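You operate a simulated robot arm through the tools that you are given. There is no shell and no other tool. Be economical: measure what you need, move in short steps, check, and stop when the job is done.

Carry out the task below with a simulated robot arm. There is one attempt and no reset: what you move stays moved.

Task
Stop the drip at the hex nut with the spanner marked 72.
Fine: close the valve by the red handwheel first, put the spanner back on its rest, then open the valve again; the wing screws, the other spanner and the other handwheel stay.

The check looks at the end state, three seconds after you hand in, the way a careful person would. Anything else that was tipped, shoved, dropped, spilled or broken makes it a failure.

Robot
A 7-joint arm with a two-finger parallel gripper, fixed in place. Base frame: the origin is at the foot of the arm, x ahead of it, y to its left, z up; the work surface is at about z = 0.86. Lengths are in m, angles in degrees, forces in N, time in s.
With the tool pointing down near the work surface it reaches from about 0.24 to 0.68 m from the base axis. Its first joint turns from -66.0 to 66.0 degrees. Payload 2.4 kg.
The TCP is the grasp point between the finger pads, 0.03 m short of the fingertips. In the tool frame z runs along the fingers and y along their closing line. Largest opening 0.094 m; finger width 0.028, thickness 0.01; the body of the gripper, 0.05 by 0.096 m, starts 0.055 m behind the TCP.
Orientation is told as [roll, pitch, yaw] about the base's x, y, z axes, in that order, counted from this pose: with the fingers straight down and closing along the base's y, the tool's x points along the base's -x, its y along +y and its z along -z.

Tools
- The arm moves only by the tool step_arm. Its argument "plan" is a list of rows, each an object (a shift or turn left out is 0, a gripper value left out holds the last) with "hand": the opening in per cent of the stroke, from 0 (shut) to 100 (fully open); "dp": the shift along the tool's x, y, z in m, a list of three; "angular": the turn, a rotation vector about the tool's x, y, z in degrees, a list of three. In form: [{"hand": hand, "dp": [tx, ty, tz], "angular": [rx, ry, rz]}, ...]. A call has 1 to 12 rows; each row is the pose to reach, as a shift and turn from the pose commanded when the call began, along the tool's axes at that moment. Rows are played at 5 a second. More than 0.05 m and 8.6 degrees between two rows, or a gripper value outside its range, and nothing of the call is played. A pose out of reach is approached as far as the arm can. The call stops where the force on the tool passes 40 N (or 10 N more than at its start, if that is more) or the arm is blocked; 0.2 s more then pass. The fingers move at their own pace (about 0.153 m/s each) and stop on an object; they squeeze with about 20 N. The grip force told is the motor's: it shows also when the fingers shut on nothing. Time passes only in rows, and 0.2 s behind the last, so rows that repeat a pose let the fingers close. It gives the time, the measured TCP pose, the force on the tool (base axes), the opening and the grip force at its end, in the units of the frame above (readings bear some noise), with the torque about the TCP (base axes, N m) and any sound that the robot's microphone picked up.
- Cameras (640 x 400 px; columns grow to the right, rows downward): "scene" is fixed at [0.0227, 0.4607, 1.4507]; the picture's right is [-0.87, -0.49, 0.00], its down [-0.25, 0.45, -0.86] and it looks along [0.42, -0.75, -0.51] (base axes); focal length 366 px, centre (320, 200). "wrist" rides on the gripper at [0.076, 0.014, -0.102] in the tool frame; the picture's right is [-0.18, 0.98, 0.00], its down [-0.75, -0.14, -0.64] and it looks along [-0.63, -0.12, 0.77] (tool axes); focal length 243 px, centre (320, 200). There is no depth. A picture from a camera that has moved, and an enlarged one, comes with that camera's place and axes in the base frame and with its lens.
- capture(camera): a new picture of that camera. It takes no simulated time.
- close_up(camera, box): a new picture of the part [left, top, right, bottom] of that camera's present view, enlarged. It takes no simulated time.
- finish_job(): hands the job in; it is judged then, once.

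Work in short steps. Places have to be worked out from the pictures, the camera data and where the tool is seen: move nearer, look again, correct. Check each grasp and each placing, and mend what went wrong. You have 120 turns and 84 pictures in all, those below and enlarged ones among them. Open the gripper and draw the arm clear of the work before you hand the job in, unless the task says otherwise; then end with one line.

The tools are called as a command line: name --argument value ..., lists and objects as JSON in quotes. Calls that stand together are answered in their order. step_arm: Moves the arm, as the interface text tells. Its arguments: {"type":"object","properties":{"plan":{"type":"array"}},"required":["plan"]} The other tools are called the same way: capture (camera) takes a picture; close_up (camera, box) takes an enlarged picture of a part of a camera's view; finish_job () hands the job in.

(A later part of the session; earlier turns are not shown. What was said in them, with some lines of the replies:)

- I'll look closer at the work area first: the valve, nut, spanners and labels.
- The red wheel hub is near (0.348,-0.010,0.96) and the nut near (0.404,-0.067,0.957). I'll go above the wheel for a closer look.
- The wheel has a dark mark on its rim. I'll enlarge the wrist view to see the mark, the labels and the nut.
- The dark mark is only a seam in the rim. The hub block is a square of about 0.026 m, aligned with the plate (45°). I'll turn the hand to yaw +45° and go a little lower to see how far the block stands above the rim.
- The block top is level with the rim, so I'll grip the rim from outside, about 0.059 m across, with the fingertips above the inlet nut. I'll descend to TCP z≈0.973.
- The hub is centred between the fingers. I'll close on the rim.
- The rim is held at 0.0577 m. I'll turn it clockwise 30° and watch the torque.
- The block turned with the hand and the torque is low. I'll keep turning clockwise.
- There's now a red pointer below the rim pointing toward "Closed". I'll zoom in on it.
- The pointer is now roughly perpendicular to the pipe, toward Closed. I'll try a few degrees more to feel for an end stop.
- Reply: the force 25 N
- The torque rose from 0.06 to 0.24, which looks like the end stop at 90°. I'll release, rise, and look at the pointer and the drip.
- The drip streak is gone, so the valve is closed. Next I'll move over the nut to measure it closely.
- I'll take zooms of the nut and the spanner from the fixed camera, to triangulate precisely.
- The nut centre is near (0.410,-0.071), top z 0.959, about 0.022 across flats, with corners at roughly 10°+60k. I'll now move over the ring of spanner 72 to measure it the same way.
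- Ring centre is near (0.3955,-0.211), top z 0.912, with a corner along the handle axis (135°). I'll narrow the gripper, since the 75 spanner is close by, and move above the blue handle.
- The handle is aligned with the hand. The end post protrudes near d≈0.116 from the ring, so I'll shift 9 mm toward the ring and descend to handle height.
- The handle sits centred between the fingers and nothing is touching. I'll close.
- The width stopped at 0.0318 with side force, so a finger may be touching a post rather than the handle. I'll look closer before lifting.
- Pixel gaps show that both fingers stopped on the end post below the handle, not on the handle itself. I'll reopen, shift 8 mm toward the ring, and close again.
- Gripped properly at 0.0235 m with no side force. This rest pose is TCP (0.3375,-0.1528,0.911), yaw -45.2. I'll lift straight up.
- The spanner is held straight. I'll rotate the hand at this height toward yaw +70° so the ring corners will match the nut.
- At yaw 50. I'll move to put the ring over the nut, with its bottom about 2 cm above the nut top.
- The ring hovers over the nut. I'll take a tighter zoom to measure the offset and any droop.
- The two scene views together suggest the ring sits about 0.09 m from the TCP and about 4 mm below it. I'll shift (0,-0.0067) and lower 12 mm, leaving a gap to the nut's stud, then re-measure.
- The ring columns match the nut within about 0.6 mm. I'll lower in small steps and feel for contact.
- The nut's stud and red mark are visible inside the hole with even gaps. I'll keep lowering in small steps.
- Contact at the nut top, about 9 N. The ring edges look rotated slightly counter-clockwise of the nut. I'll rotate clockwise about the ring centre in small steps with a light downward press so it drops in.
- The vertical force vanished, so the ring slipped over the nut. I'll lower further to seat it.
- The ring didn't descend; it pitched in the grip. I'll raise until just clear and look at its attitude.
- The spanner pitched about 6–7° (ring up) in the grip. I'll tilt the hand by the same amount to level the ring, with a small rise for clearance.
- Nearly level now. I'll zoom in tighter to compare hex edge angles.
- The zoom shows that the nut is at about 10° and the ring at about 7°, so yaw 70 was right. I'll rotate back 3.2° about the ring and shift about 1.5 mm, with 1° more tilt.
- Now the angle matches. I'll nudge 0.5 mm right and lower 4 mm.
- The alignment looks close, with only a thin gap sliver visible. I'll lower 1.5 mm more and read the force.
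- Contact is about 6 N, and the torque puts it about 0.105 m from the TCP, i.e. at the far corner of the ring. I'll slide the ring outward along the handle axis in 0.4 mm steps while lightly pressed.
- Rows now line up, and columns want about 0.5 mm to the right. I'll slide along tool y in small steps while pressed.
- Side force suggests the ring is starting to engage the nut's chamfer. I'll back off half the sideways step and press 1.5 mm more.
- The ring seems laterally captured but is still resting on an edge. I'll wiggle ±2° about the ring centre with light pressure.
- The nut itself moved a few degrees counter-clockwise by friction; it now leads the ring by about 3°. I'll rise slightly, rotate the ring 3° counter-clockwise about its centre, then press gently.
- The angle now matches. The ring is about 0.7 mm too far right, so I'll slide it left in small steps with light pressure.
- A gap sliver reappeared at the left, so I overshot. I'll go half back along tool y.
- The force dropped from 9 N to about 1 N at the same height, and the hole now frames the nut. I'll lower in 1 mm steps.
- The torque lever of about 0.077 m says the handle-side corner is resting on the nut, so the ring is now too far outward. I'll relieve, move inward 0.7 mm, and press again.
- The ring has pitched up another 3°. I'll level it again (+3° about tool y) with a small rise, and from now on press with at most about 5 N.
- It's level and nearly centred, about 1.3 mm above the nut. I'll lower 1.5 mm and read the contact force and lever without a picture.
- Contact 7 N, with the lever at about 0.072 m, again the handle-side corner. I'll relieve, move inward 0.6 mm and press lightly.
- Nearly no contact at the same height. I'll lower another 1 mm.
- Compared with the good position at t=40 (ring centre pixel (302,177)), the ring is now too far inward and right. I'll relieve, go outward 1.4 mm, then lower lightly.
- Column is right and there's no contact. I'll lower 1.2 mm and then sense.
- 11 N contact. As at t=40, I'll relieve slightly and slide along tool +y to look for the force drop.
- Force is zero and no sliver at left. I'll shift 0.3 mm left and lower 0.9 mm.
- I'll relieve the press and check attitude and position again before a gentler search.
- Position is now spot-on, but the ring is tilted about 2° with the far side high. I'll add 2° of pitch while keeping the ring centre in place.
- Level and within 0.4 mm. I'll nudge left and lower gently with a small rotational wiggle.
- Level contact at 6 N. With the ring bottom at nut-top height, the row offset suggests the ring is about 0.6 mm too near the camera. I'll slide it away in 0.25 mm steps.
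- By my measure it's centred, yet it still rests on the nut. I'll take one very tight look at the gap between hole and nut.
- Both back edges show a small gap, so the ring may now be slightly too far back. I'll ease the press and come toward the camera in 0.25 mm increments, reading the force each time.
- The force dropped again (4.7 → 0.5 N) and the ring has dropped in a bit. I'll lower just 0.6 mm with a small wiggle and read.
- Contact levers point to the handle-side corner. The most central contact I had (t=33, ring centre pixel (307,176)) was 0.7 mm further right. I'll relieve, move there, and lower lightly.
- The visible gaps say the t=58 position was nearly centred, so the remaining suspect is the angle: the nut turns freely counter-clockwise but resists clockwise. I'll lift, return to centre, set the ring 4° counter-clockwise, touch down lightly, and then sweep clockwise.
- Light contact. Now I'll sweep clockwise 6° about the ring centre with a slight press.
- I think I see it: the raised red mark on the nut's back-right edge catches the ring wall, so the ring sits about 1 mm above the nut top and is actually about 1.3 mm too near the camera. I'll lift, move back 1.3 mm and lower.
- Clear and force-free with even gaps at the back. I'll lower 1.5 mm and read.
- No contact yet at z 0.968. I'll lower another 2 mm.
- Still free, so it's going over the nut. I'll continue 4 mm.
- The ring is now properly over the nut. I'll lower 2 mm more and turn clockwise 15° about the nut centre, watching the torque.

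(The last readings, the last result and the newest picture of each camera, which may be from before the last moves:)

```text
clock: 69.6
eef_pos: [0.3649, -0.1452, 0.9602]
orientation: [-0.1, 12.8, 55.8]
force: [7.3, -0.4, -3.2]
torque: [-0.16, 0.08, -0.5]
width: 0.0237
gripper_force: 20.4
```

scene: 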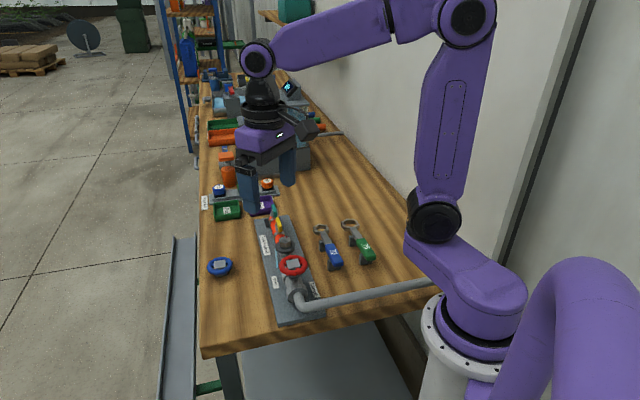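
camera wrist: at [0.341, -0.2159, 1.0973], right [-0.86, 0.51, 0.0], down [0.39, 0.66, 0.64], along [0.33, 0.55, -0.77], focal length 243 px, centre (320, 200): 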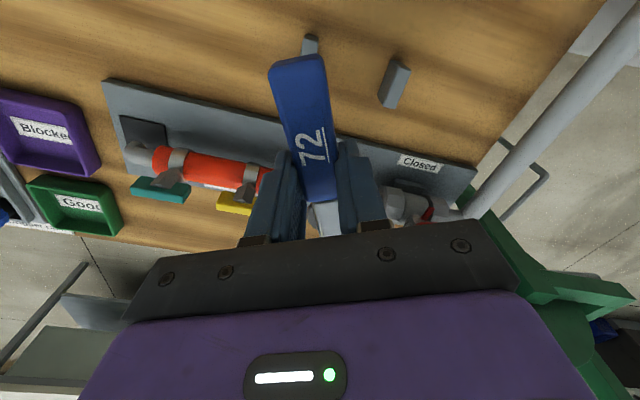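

Some side force: my assumed lever was a little long. I'll continue with a 0.083 m lever, adding 1° of rotation to relieve it, and then check visually.

step_arm --plan '[{"dp": [0, 0, 0], "angular": [-0.2, 0, 1]}, {"dp": [-0.0003, 0.0072, -0.0001], "angular": [-1.3, 0, 5.86]}, {"dp": [-0.0013, 0.0144, -0.0003], "angular": [-2.4, 0, 10.7]}, {"dp": [-0.0027, 0.0215, -0.0006], "angular": [-3.5, 0, 15.6]}, {"dp": [-0.0027, 0.0215, -0.0006], "angular": [-3.5, 0, 15.6]}]'

close_up --camera "scene" --box '[260, 210, 320, 260]'

```text
clock: 70.8
eef_pos: [0.3467, -0.1307, 0.9599]
orientation: [0.0, 12.7, 40.1]
force: [2.8, 8.6, 2.2]
torque: [0.2, -0.14, 0.47]
width: 0.0235
gripper_force: 19.3
```

```text
8.00 times, centred on (290, 235) of scene
camera zoom: at [0.0228, 0.461, 1.4506], right [-0.87, -0.49, 0.0], down [-0.25, 0.45, -0.86], along [0.42, -0.75, -0.51], focal length 2927 px, centre (560, -80)
```

zoom: 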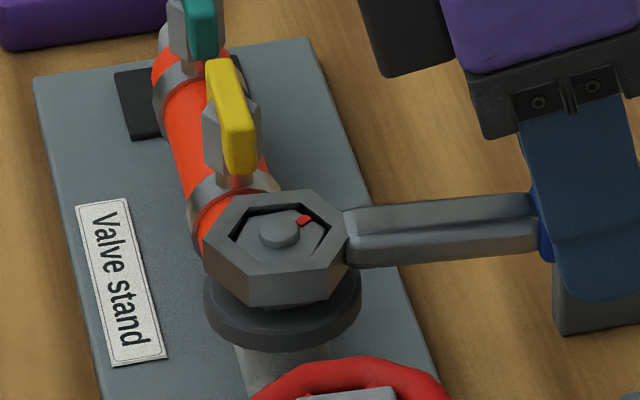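

The red mark is turning with the ring; net torque on the nut is still small. I'll correct 1 mm inward and continue 15°.

step_arm --plan '[{"dp": [-0.001, 0, -0.0002]}, {"dp": [-0.0012, 0.0072, -0.0003], "angular": [-0.9, 0, 3.9]}, {"dp": [-0.0022, 0.0144, -0.0005], "angular": [-2, 0, 8.8]}, {"dp": [-0.0036, 0.0215, -0.0008], "angular": [-3.1, 0, 13.7]}, {"dp": [-0.0036, 0.0215, -0.0008], "angular": [-3.1, 0, 13.7]}]'

```text
clock: 72.0
eef_pos: [0.3362, -0.1126, 0.9606]
orientation: [0.1, 12.8, 25.9]
force: [-3.4, -1.0, -4.2]
torque: [-0.14, 0.32, 0.16]
width: 0.0235
gripper_force: 20.4
```

Still about 0.1 N·m on the nut. I'll continue 14°.

step_arm --plan '[{"dp": [0.0003, 0.0036, 0], "angular": [-0.5, 0, 2.4]}, {"dp": [0.0001, 0.0072, 0], "angular": [-1.1, 0, 4.9]}, {"dp": [-0.0003, 0.0108, -0.0001], "angular": [-1.6, 0, 7.3]}, {"dp": [-0.0009, 0.0144, -0.0002], "angular": [-2.2, 0, 9.7]}, {"dp": [-0.0016, 0.018, -0.0004], "angular": [-2.7, 0, 12.1]}, {"dp": [-0.0016, 0.018, -0.0004], "angular": [-2.7, 0, 12.1]}]'

close_up --camera "scene" --box '[260, 210, 330, 270]'

```text
clock: 73.4
eef_pos: [0.328, -0.0954, 0.9607]
orientation: [0.0, 12.8, 13.6]
force: [-13.2, 2.9, 1.5]
torque: [0.1, 0.09, 0.56]
width: 0.0237
gripper_force: 20.1
```

```text
6.67 times, centred on (295, 240) of scene
camera zoom: at [0.0224, 0.4608, 1.4507], right [-0.87, -0.49, 0.0], down [-0.25, 0.45, -0.86], along [0.42, -0.75, -0.51], focal length 2439 px, centre (487, -67)
```

zoom: 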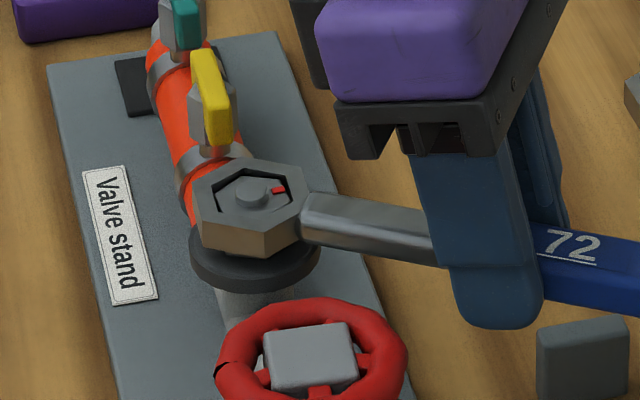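

Mostly a radial force, meaning my arc centre is slightly off. I'll relieve outward 1.2 mm and continue 9°, keeping clear of the wheel.

step_arm --plan '[{"dp": [0.0012, 0, 0.0003]}, {"dp": [0.0011, 0.004, 0.0003], "angular": [-0.6, 0, 2.7]}, {"dp": [0.001, 0.008, 0.0002], "angular": [-1.2, 0, 5.4]}, {"dp": [0.0007, 0.0127, 0.0002], "angular": [-1.9, 0, 8.5]}, {"dp": [0.0007, 0.0127, 0.0002], "angular": [-1.9, 0, 8.5]}]'

```text
clock: 74.6
eef_pos: [0.3277, -0.0851, 0.9608]
orientation: [-0.1, 12.6, 4.8]
force: [-1.9, -0.5, 1.0]
torque: [-0.16, 0.19, 0.53]
width: 0.0243
gripper_force: 19.4
```

Now there's a real resisting moment of about +0.55 N·m: the nut is getting tight. I'll push tangentially by translation to tighten further and read.

step_arm --plan '[{"dp": [0, 0.0015, 0]}, {"dp": [0, 0.003, 0]}, {"dp": [0, 0.0045, 0], "angular": [-0.2, 0, 1]}, {"dp": [0, 0.0045, 0], "angular": [-0.2, 0, 1]}]'

close_up --camera "scene" --box '[260, 210, 330, 270]'

```text
clock: 75.6
eef_pos: [0.3265, -0.0804, 0.9608]
orientation: [-0.1, 12.6, 3.9]
force: [0.2, -17.5, 5.3]
torque: [-0.27, -0.16, -0.09]
width: 0.0237
gripper_force: 19.9
```

```text
6.67 times, centred on (295, 240) of scene
camera zoom: at [0.0227, 0.4603, 1.4508], right [-0.87, -0.49, 0.0], down [-0.25, 0.45, -0.86], along [0.42, -0.75, -0.52], focal length 2439 px, centre (487, -67)
```

zoom: 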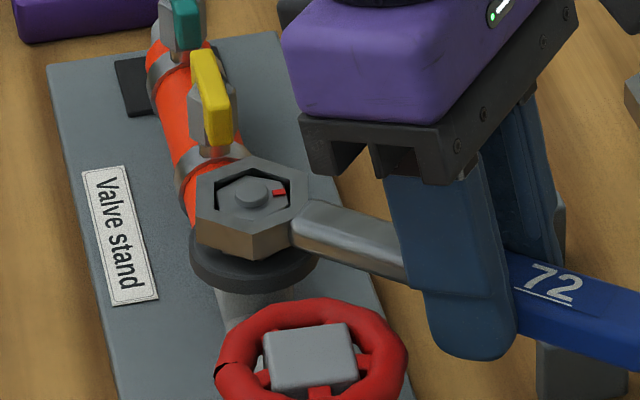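

F_y -17.5 N gives about 1.4 N·m on the nut, and the mark has stopped moving, so it's tight. One more small firm push to confirm.

step_arm --plan '[{"dp": [0, 0.001, 0]}, {"dp": [0, 0.002, 0]}, {"dp": [0, 0.002, 0]}]'

```text
clock: 76.4
eef_pos: [0.3274, -0.0784, 0.9608]
orientation: [-0.1, 12.7, 3.8]
force: [3.6, -26.7, 5.1]
torque: [-0.27, -0.25, -0.55]
width: 0.0242
gripper_force: 20.8
```

That's firm. I'll back off to release the load before lifting the ring.

step_arm --plan '[{"dp": [0, -0.003, 0]}, {"dp": [0, -0.0062, 0], "angular": [0, 0, 0]}, {"dp": [0, -0.0062, 0]}]'

```text
clock: 77.2
eef_pos: [0.3268, -0.0819, 0.9606]
orientation: [-0.1, 12.7, 4.1]
force: [5.7, 5.5, 4.2]
torque: [0.05, -0.24, 0.68]
width: 0.0243
gripper_force: 19.6
```

Some residual twist remains. I'll relax yaw 1.5° and 0.6 mm inward, then check.

step_arm --plan '[{"dp": [-0.0006, 0.0006, -0.0005], "angular": [0.33, 0, -1.5]}, {"dp": [-0.0006, 0.0006, -0.0005], "angular": [0.33, 0, -1.5]}]'

```text
clock: 77.8
eef_pos: [0.3251, -0.083, 0.9603]
orientation: [0.0, 12.8, 5.3]
force: [1.7, -2.5, -1.6]
torque: [-0.15, 0.26, 0.24]
width: 0.0234
gripper_force: 20.0
```

Nearly free. I'll lift straight up in small steps.

step_arm --plan '[{"dp": [0.0009, 0, -0.004]}, {"dp": [0.0018, 0, -0.008]}, {"dp": [0.0029, 0, -0.013]}, {"dp": [0.004, 0, -0.018]}, {"dp": [0.0057, 0, -0.025]}, {"dp": [0.0057, 0, -0.025]}]'

close_up --camera "scene" --box '[250, 190, 350, 270]'

```text
clock: 79.2
eef_pos: [0.3271, -0.0845, 0.9866]
orientation: [-0.1, 12.7, 5.5]
force: [0.7, -10.1, -10.8]
torque: [-0.19, 0.08, 0.45]
width: 0.0236
gripper_force: 19.2
```

```text
5.00 times, centred on (300, 230) of scene
camera zoom: at [0.0229, 0.4604, 1.4508], right [-0.87, -0.49, 0.0], down [-0.25, 0.45, -0.86], along [0.42, -0.75, -0.52], focal length 1830 px, centre (420, 50)
```

zoom: 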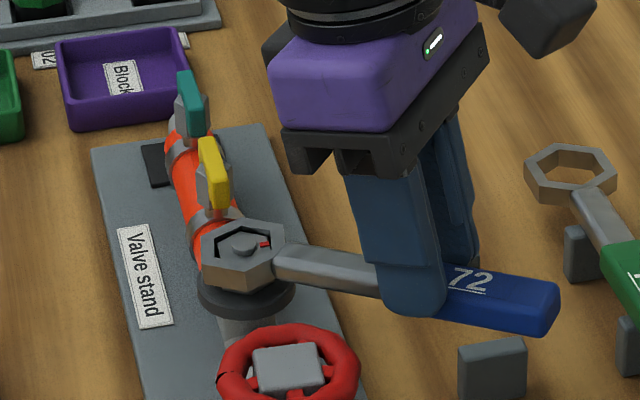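

The ring jammed on the nut while I lifted; the handle slid toward the fingertips, and a sideways load of -10 N remains. I'll lower slightly and back off sideways to free it.

step_arm --plan '[{"dp": [-0.0009, 0, 0.004]}, {"dp": [-0.0009, -0.002, 0.004]}, {"dp": [-0.0009, -0.003, 0.004]}, {"dp": [-0.0009, -0.003, 0.004]}]'

```text
clock: 80.2
eef_pos: [0.3277, -0.086, 0.9828]
orientation: [0.0, 12.7, 5.5]
force: [3.6, 4.5, -4.0]
torque: [0.14, -0.23, 0.69]
width: 0.0244
gripper_force: 20.3
```

step_arm --plan '[{"dp": [-0.0004, 0.0002, 0], "angular": [0.25, 0, -1.2]}, {"dp": [-0.0006, 0.0005, 0], "angular": [0.5, 0, -2.4]}, {"dp": [-0.0006, 0.0005, 0], "angular": [0.5, 0, -2.4]}]'

close_up --camera "scene" --box '[262, 215, 322, 260]'

```text
clock: 81.0
eef_pos: [0.3267, -0.0862, 0.9823]
orientation: [0.0, 12.8, 7.7]
force: [-1.5, -7.1, -2.5]
torque: [-0.22, 0.02, -0.21]
width: 0.0232
gripper_force: 20.6
```

```text
8.89 times, centred on (292, 238) of scene
camera zoom: at [0.0228, 0.4605, 1.4508], right [-0.87, -0.49, 0.0], down [-0.25, 0.45, -0.86], along [0.42, -0.75, -0.52], focal length 3252 px, centre (569, -133)
```

zoom: 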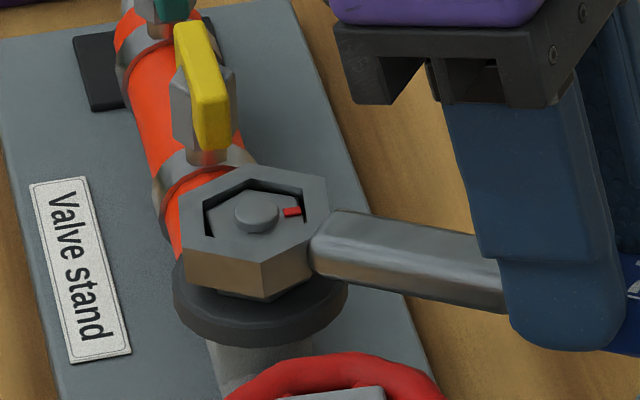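

Side force is now -7 N. I'll translate 1.8 mm in -y to centre the ring on the nut.

step_arm --plan '[{"dp": [0, -0.001, 0]}, {"dp": [0, -0.0018, 0]}, {"dp": [0, -0.0018, 0]}]'

```text
clock: 81.8
eef_pos: [0.3272, -0.085, 0.9828]
orientation: [0.0, 12.9, 8.0]
force: [-6.1, 0.0, -1.7]
torque: [0.0, 0.06, 0.3]
width: 0.0234
gripper_force: 19.9
```

Now a radial -6 N. I'll move outward 1 mm with 0.6° of relaxation.

step_arm --plan '[{"dp": [0.0006, 0, 0.0001], "angular": [0.1, 0, -0.6]}, {"dp": [0.0011, 0, 0.0002], "angular": [0.1, 0, -0.6]}, {"dp": [0.0011, 0, 0.0002], "angular": [0.1, 0, -0.6]}]'

```text
clock: 82.6
eef_pos: [0.3263, -0.0871, 0.9826]
orientation: [0.0, 12.7, 8.5]
force: [-0.5, -2.3, -7.0]
torque: [-0.11, 0.43, 0.03]
width: 0.0236
gripper_force: 20.4
```

Lateral loads are near zero, but the spanner is tilted about 3.5° (handle high), which wedges it. I'll lower the hand 5 mm to level it, then lift with a small wiggle.

step_arm --plan '[{"dp": [-0.0005, 0, 0.0025]}, {"dp": [-0.0011, 0, 0.005]}, {"dp": [-0.0011, 0, 0.005]}]'

```text
clock: 83.4
eef_pos: [0.3275, -0.086, 0.976]
orientation: [-0.1, 12.7, 8.4]
force: [-0.5, -2.2, 1.7]
torque: [-0.01, -0.32, -0.08]
width: 0.0235
gripper_force: 20.1
```

step_arm --plan '[{"dp": [0.0002, -0.0005, -0.001]}, {"dp": [0.0004, 0.0002, -0.002]}, {"dp": [0.0006, -0.001, -0.003]}, {"dp": [0.0008, 0.0002, -0.004]}, {"dp": [0.001, -0.001, -0.005]}, {"dp": [0.0012, -0.0004, -0.006]}]'

close_up --camera "scene" --box '[262, 215, 322, 260]'

```text
clock: 84.8
eef_pos: [0.328, -0.0869, 0.9826]
orientation: [0.0, 12.7, 8.5]
force: [3.1, -1.3, -9.9]
torque: [-0.05, 0.31, 0.2]
width: 0.0237
gripper_force: 19.8
```

```text
8.89 times, centred on (292, 238) of scene
camera zoom: at [0.023, 0.4607, 1.4507], right [-0.87, -0.49, 0.0], down [-0.25, 0.45, -0.86], along [0.42, -0.75, -0.52], focal length 3252 px, centre (569, -133)
```

zoom: 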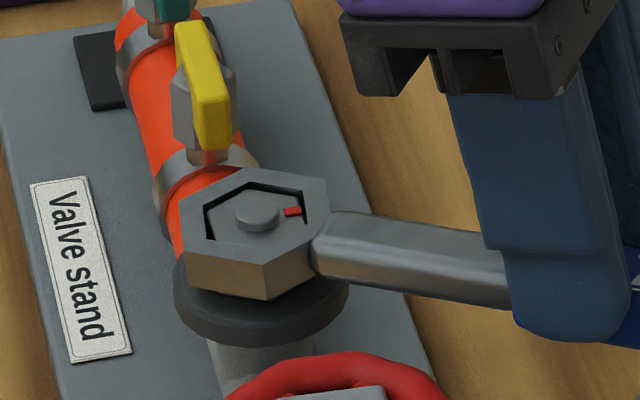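

The ring is tilted about 6° on the nut (handle high) and self-locks. I'll level it by rotating the hand -6° in pitch while lowering it 9 mm, keeping the ring in place.

step_arm --plan '[{"dp": [-0.0005, 0, 0.003], "angular": [0, -2, 0]}, {"dp": [-0.001, 0, 0.006], "angular": [0, -4, 0]}, {"dp": [-0.0015, 0, 0.0089], "angular": [0, -6, 0]}, {"dp": [-0.0015, 0, 0.0089], "angular": [0, -6, 0]}]'

```text
clock: 85.8
eef_pos: [0.3237, -0.0884, 0.9745]
orientation: [0.2, 7.0, 8.5]
force: [-16.7, -3.1, 0.7]
torque: [-0.03, 0.48, 0.06]
width: 0.0233
gripper_force: 19.4
```

A radial -17 N appeared because the spanner now sits lower in the fingers. I'll relieve by moving outward 2.2 mm and 0.7 mm in -y.

step_arm --plan '[{"dp": [0.0011, -0.0004, 0.0001]}, {"dp": [0.0022, -0.0007, 0.0003]}, {"dp": [0.0022, -0.0007, 0.0003]}]'

```text
clock: 86.6
eef_pos: [0.326, -0.0881, 0.9745]
orientation: [0.0, 6.7, 8.6]
force: [-7.3, 3.3, -2.9]
torque: [0.08, 0.41, 0.44]
width: 0.0235
gripper_force: 19.5
```

step_arm --plan '[{"dp": [0.0006, 0.0003, 0], "angular": [0.1, 0, -0.5]}, {"dp": [0.0011, 0.0003, 0.0001], "angular": [0.1, 0, -0.8]}, {"dp": [0.0011, 0.0003, 0.0001], "angular": [0.1, 0, -0.8]}]'

```text
clock: 87.4
eef_pos: [0.325, -0.0881, 0.9747]
orientation: [-0.1, 6.3, 9.4]
force: [1.5, -1.9, 0.0]
torque: [-0.06, -0.11, -0.09]
width: 0.0237
gripper_force: 20.2
```

Forces are now near zero. I'll lift 2 mm and check.

step_arm --plan '[{"dp": [0.0001, 0, -0.001]}, {"dp": [0.0002, 0, -0.002]}, {"dp": [0.0002, 0, -0.002]}]'

```text
clock: 88.2
eef_pos: [0.325, -0.0887, 0.9769]
orientation: [0.0, 6.6, 9.2]
force: [9.6, -1.8, -2.7]
torque: [-0.03, -0.12, -0.13]
width: 0.0235
gripper_force: 20.0
```

Radial +9.6 N now. I'll move inward 1.2 mm while lifting another 1.5 mm.

step_arm --plan '[{"dp": [-0.0012, -0.0002, -0.0001]}, {"dp": [-0.0011, -0.0002, -0.001]}, {"dp": [-0.001, -0.0002, -0.0016]}, {"dp": [-0.001, -0.0002, -0.0016]}]'

```text
clock: 89.2
eef_pos: [0.3243, -0.0876, 0.9777]
orientation: [0.1, 6.8, 9.3]
force: [4.8, -0.6, -2.5]
torque: [-0.03, 0.02, -0.11]
width: 0.0239
gripper_force: 20.1
```

step_arm --plan '[{"dp": [-0.0006, 0, -0.0005]}, {"dp": [-0.0006, 0, -0.0015]}, {"dp": [-0.0006, 0, -0.0025]}, {"dp": [-0.0006, 0, -0.0025]}]'

```text
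clock: 90.2
eef_pos: [0.3244, -0.0883, 0.9803]
orientation: [0.2, 6.8, 9.2]
force: [-2.1, -1.4, -1.8]
torque: [-0.07, 0.14, -0.07]
width: 0.0235
gripper_force: 20.3
```

Low forces; it's coming up. I'll continue 3 mm.

step_arm --plan '[{"dp": [0.0002, 0, -0.001]}, {"dp": [0.0004, 0, -0.002]}, {"dp": [0.0006, 0, -0.003]}, {"dp": [0.0006, 0, -0.003]}]'

```text
clock: 91.2
eef_pos: [0.3261, -0.0889, 0.9849]
orientation: [0.0, 6.8, 9.3]
force: [-3.6, 0.1, -2.7]
torque: [-0.03, 0.24, 0.05]
width: 0.0237
gripper_force: 19.6
```

step_arm --plan '[{"dp": [0.0005, 0, -0.001]}, {"dp": [0.0008, 0, -0.0025]}, {"dp": [0.001, 0, -0.004]}, {"dp": [0.001, 0, -0.004]}]'

close_up --camera "scene" --box '[262, 205, 322, 260]'

```text
clock: 92.2
eef_pos: [0.3248, -0.0882, 0.9876]
orientation: [0.0, 6.6, 9.4]
force: [-0.2, -0.1, -2.0]
torque: [-0.01, -0.03, 0.04]
width: 0.0235
gripper_force: 19.5
```

```text
7.27 times, centred on (292, 232) of scene
camera zoom: at [0.0228, 0.4607, 1.4507], right [-0.87, -0.49, 0.0], down [-0.25, 0.45, -0.86], along [0.42, -0.75, -0.51], focal length 2661 px, centre (524, -36)
```

zoom: 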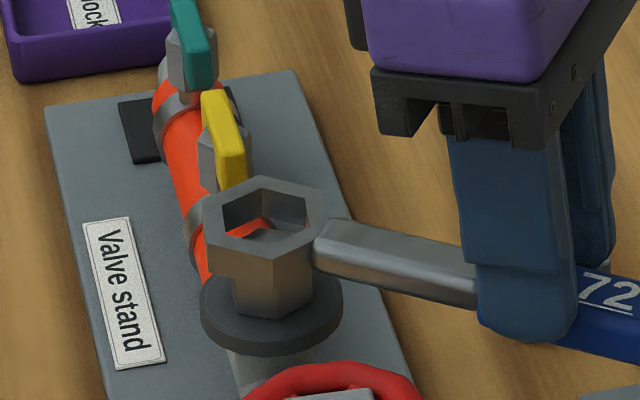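

The ring is free above the nut, held nearly level. The spanner is level at hand pitch ≈9° and sits ≈11 mm lower in the fingers. I'll raise 4.5 cm and turn the hand back to yaw -45°.

step_arm --plan '[{"dp": [0.0025, 0, -0.022]}, {"dp": [0.0052, 0, -0.0447]}, {"dp": [0.0052, 0, -0.0447], "angular": [-0.9, 0, 7.73]}, {"dp": [0.0052, 0, -0.0447], "angular": [-1.8, 0, 15.46]}, {"dp": [0.0052, 0, -0.0447], "angular": [-2.7, 0, 23.2]}, {"dp": [0.0052, 0, -0.0447], "angular": [-3.6, 0, 30.9]}, {"dp": [0.0052, 0, -0.0447], "angular": [-4.5, 0, 38.6]}, {"dp": [0.0052, 0, -0.0447], "angular": [-5.4, 0, 46.4]}, {"dp": [0.0052, 0, -0.0447], "angular": [-6.27, 0, 54.2]}, {"dp": [0.0052, 0, -0.0447], "angular": [-6.27, 0, 54.2]}]'

```text
clock: 94.4
eef_pos: [0.3256, -0.0876, 1.0316]
orientation: [-0.1, 6.7, -45.4]
force: [-0.2, 1.1, -1.4]
torque: [-0.01, 0.04, 0.02]
width: 0.0234
gripper_force: 20.4
```

Now I'll move above the rest (2.5 mm toward the ring side for finger clearance from the end post), add 2.4° pitch to level, and come down to about 3 cm above.

step_arm --plan '[{"dp": [-0.0294, -0.0187, -0.0035], "angular": [0, 1.2, 0]}, {"dp": [-0.0587, -0.0373, -0.0069], "angular": [0, 2.4, 0]}, {"dp": [-0.0631, -0.0373, 0.031], "angular": [0, 2.4, 0]}, {"dp": [-0.0677, -0.0373, 0.0692], "angular": [0, 2.4, 0]}, {"dp": [-0.0677, -0.0373, 0.0692], "angular": [0, 2.4, 0]}]'

close_up --camera "scene" --box '[300, 195, 380, 275]'

```text
clock: 95.6
eef_pos: [0.342, -0.157, 0.9555]
orientation: [-0.2, 9.1, -45.1]
force: [-0.2, 0.1, -2.0]
torque: [0.02, -0.01, 0.02]
width: 0.0234
gripper_force: 20.4
```

```text
5.00 times, centred on (340, 235) of scene
camera zoom: at [0.0228, 0.4607, 1.4507], right [-0.87, -0.49, 0.0], down [-0.25, 0.45, -0.86], along [0.42, -0.75, -0.51], focal length 1830 px, centre (220, 25)
```

zoom: 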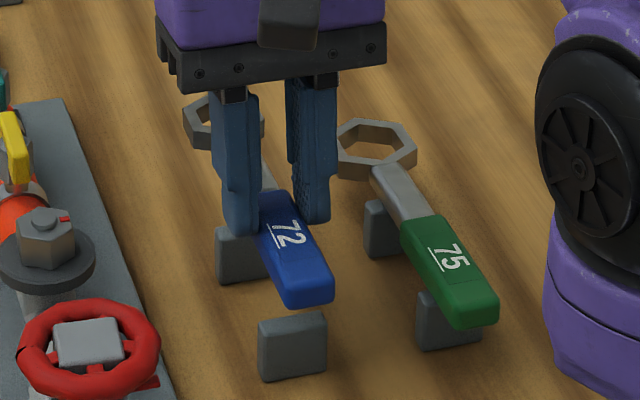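

The handle image is about 3.0 cm straight above its original place and level. I'll lower 2.8 cm, then check force.

step_arm --plan '[{"dp": [-0.0016, 0, 0.0099]}, {"dp": [-0.0032, 0, 0.0197]}, {"dp": [-0.0041, 0, 0.0257]}, {"dp": [-0.0044, 0, 0.0276]}, {"dp": [-0.0044, 0, 0.0276]}]'

```text
clock: 96.8
eef_pos: [0.3407, -0.155, 0.9272]
orientation: [-0.1, 9.1, -45.3]
force: [-0.6, -0.4, 11.2]
torque: [0.23, 0.23, 0.01]
width: 0.0234
gripper_force: 20.2
```

Contact 12 N on the end post side (lever 2.7 cm toward the handle end). I'll pitch the ring side down 1.5° and check.

step_arm --plan '[{"dp": [0.0001, 0, -0.0004], "angular": [0, 0.8, 0]}, {"dp": [0.0001, 0, -0.0003], "angular": [0, 1.6, 0]}, {"dp": [0.0001, 0, -0.0003], "angular": [0, 1.6, 0]}]'

```text
clock: 97.6
eef_pos: [0.3392, -0.1577, 0.9272]
orientation: [0.0, 10.7, -45.4]
force: [0.5, 0.3, -0.9]
torque: [0.02, -0.01, 0.01]
width: 0.0235
gripper_force: 20.3
```

step_arm --plan '[{"dp": [-0.0002, 0, 0.001]}, {"dp": [-0.0003, 0, 0.0015]}, {"dp": [-0.0003, 0, 0.0015]}]'

```text
clock: 98.4
eef_pos: [0.3388, -0.158, 0.9269]
orientation: [-0.1, 10.7, -45.3]
force: [-2.3, 1.6, 17.7]
torque: [0.05, 0.05, 0.04]
width: 0.0236
gripper_force: 19.9
```

Now 18 N with almost no torque: both posts are supporting the spanner. I'll ease off 1.5 mm, open, then rise vertically.

step_arm --plan '[{"dp": [0.0002, 0, -0.0012], "hand": 0}, {"dp": [0.0002, 0, -0.0012], "hand": 50}, {"dp": [0.0002, 0, -0.0012], "hand": 50}, {"dp": [0.0002, 0, -0.0012], "hand": 50}, {"dp": [0.0022, 0, -0.012], "hand": 50}, {"dp": [0.0058, 0, -0.031], "hand": 50}, {"dp": [0.0112, 0, -0.06], "hand": 50}, {"dp": [0.0186, 0, -0.1], "hand": 50}, {"dp": [0.0186, 0, -0.1], "hand": 50}]'

close_up --camera "scene" --box '[240, 195, 380, 295]'

```text
clock: 100.4
eef_pos: [0.3399, -0.1562, 1.0282]
orientation: [0.0, 10.7, -45.2]
force: [0.7, -0.6, 0.4]
torque: [-0.01, 0.0, 0.0]
width: 0.0473
gripper_force: 0.0
```

```text
4.00 times, centred on (310, 245) of scene
camera zoom: at [0.0227, 0.4607, 1.4507], right [-0.87, -0.49, 0.0], down [-0.25, 0.45, -0.86], along [0.42, -0.75, -0.51], focal length 1464 px, centre (360, 20)
```

zoom: 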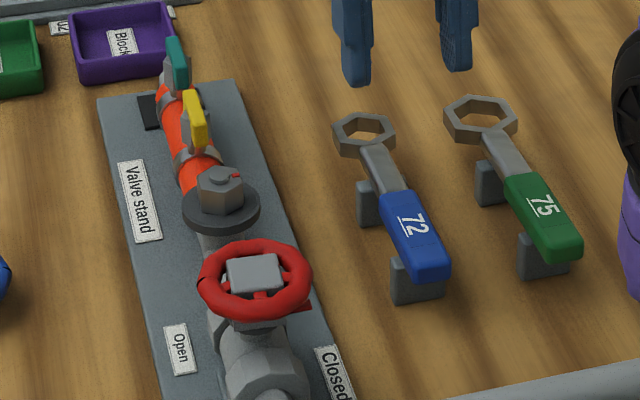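

The spanner is back on its rest. Next I'll straighten the hand and move above the red wheel with the gripper fully open.

step_arm --plan '[{"hand": 100, "dp": [0.004, 0, -0.022]}, {"hand": 100, "dp": [0.027, 0.027, -0.018], "angular": [0, -2.7, 0]}, {"hand": 100, "dp": [0.052, 0.054, -0.012], "angular": [0, -5.4, 0]}, {"hand": 100, "dp": [0.076, 0.081, -0.008], "angular": [0, -8.1, 0]}, {"hand": 100, "dp": [0.1002, 0.1079, -0.0034], "angular": [0, -10.7, 0]}, {"hand": 100, "dp": [0.1002, 0.1079, -0.0034], "angular": [0, -10.7, 0]}]'

```text
clock: 101.8
eef_pos: [0.3494, -0.0096, 1.05]
orientation: [0.0, -0.1, -45.3]
force: [0.4, -0.1, 0.4]
torque: [-0.01, 0.0, 0.01]
width: 0.0941
gripper_force: 0.1
```

Centred over the wheel. I'll descend to z 0.9735 and close on the rim.

step_arm --plan '[{"hand": 100, "dp": [0, 0, 0.035]}, {"hand": 100, "dp": [0, 0, 0.06]}, {"hand": 100, "dp": [0, 0, 0.0765]}, {"hand": 100, "dp": [0, 0, 0.0765]}, {"hand": 0, "dp": [0, 0, 0.0765]}, {"hand": 0, "dp": [0, 0, 0.0765]}, {"hand": 0, "dp": [0, 0, 0.0765]}]'

```text
clock: 103.4
eef_pos: [0.3494, -0.0106, 0.9744]
orientation: [0.0, -0.1, -45.1]
force: [8.5, 11.3, -0.9]
torque: [0.41, -0.31, 0.11]
width: 0.0576
gripper_force: 20.7
```

Rim gripped. I'll shift 1.5 mm to relieve the side force and turn counter-clockwise 84° to open.

step_arm --plan '[{"dp": [0, 0.0015, 0]}, {"dp": [0, 0.0015, 0], "angular": [0, 0, -7.6]}, {"dp": [0, 0.0015, 0], "angular": [0, 0, -15.2]}, {"dp": [0, 0.0015, 0], "angular": [0, 0, -22.9]}, {"dp": [0, 0.0015, 0], "angular": [0, 0, -30.5]}, {"dp": [0, 0.0015, 0], "angular": [0, 0, -38.2]}, {"dp": [0, 0.0015, 0], "angular": [0, 0, -45.8]}, {"dp": [0, 0.0015, 0], "angular": [0, 0, -53.5]}, {"dp": [0, 0.0015, 0], "angular": [0, 0, -61]}, {"dp": [0, 0.0015, 0], "angular": [0, 0, -68.7]}, {"dp": [0, 0.0015, 0], "angular": [0, 0, -76.4]}, {"dp": [0, 0.0015, 0], "angular": [0, 0, -84]}]'

```text
clock: 106.0
eef_pos: [0.3491, -0.0122, 0.9738]
orientation: [-0.1, 0.1, 38.9]
force: [-3.4, -12.6, 0.1]
torque: [-0.44, 0.12, -0.08]
width: 0.0578
gripper_force: 19.9
```

I'll continue counter-clockwise toward the open stop, easing the side force.

step_arm --plan '[{"dp": [0, -0.0008, 0], "angular": [0, 0, -3]}, {"dp": [0, -0.0008, 0], "angular": [0, 0, -6]}, {"dp": [0, -0.0008, 0], "angular": [0, 0, -9]}, {"dp": [0, -0.0008, 0], "angular": [0, 0, -12]}, {"dp": [0, -0.0008, 0], "angular": [0, 0, -12]}]'

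close_up --camera "scene" --box '[240, 210, 340, 300]'

```text
clock: 107.2
eef_pos: [0.3491, -0.0108, 0.9734]
orientation: [0.0, 0.1, 50.7]
force: [-3.7, -8.7, 0.3]
torque: [-0.35, 0.16, 0.0]
width: 0.0576
gripper_force: 20.2
```

```text
refused: no pictures are left
```

I'm out of pictures, so I'll judge by torque. No clear stop yet; I'll turn 8° more and read.

step_arm --plan '[{"dp": [0, -0.0006, 0], "angular": [0, 0, -4]}, {"dp": [0, -0.0006, 0], "angular": [0, 0, -8]}, {"dp": [0, -0.0006, 0], "angular": [0, 0, -8]}]'

```text
clock: 108.0
eef_pos: [0.3495, -0.0099, 0.9739]
orientation: [-0.1, 0.2, 58.8]
force: [-5.2, -3.7, -1.4]
torque: [-0.16, 0.16, -0.06]
width: 0.0576
gripper_force: 19.2
```

The wheel has turned about 104° counter-clockwise, a little past its original open position. I'll release and draw the arm clear upward.

step_arm --plan '[{"hand": 100}, {"hand": 100}, {"hand": 100}, {"hand": 100, "dp": [0, 0, -0.03]}, {"hand": 100, "dp": [0, 0, -0.07]}, {"hand": 100, "dp": [0, 0, -0.11]}, {"hand": 100, "dp": [0, 0, -0.15]}, {"hand": 100, "dp": [0, 0, -0.18]}, {"hand": 100, "dp": [0, 0, -0.18]}]'

```text
clock: 110.0
eef_pos: [0.3502, -0.011, 1.1536]
orientation: [0.0, 0.1, 58.6]
force: [0.0, 1.8, -0.9]
torque: [0.0, -0.01, 0.03]
width: 0.0939
gripper_force: 0.1
```

The gripper is open and the arm is clear, so I'm handing in.

finish_job

```text
The job is handed in.
```

I closed the valve with the red handwheel, tightened the hex nut with spanner 72 to a firm stop (about 1.7 N·m), put the spanner back on its rest and reopened the valve. I had no pictures left after reopening, so the open position (about 104° counter-clockwise, no end stop felt) and the drip staying stopped under flow are not visually confirmed.
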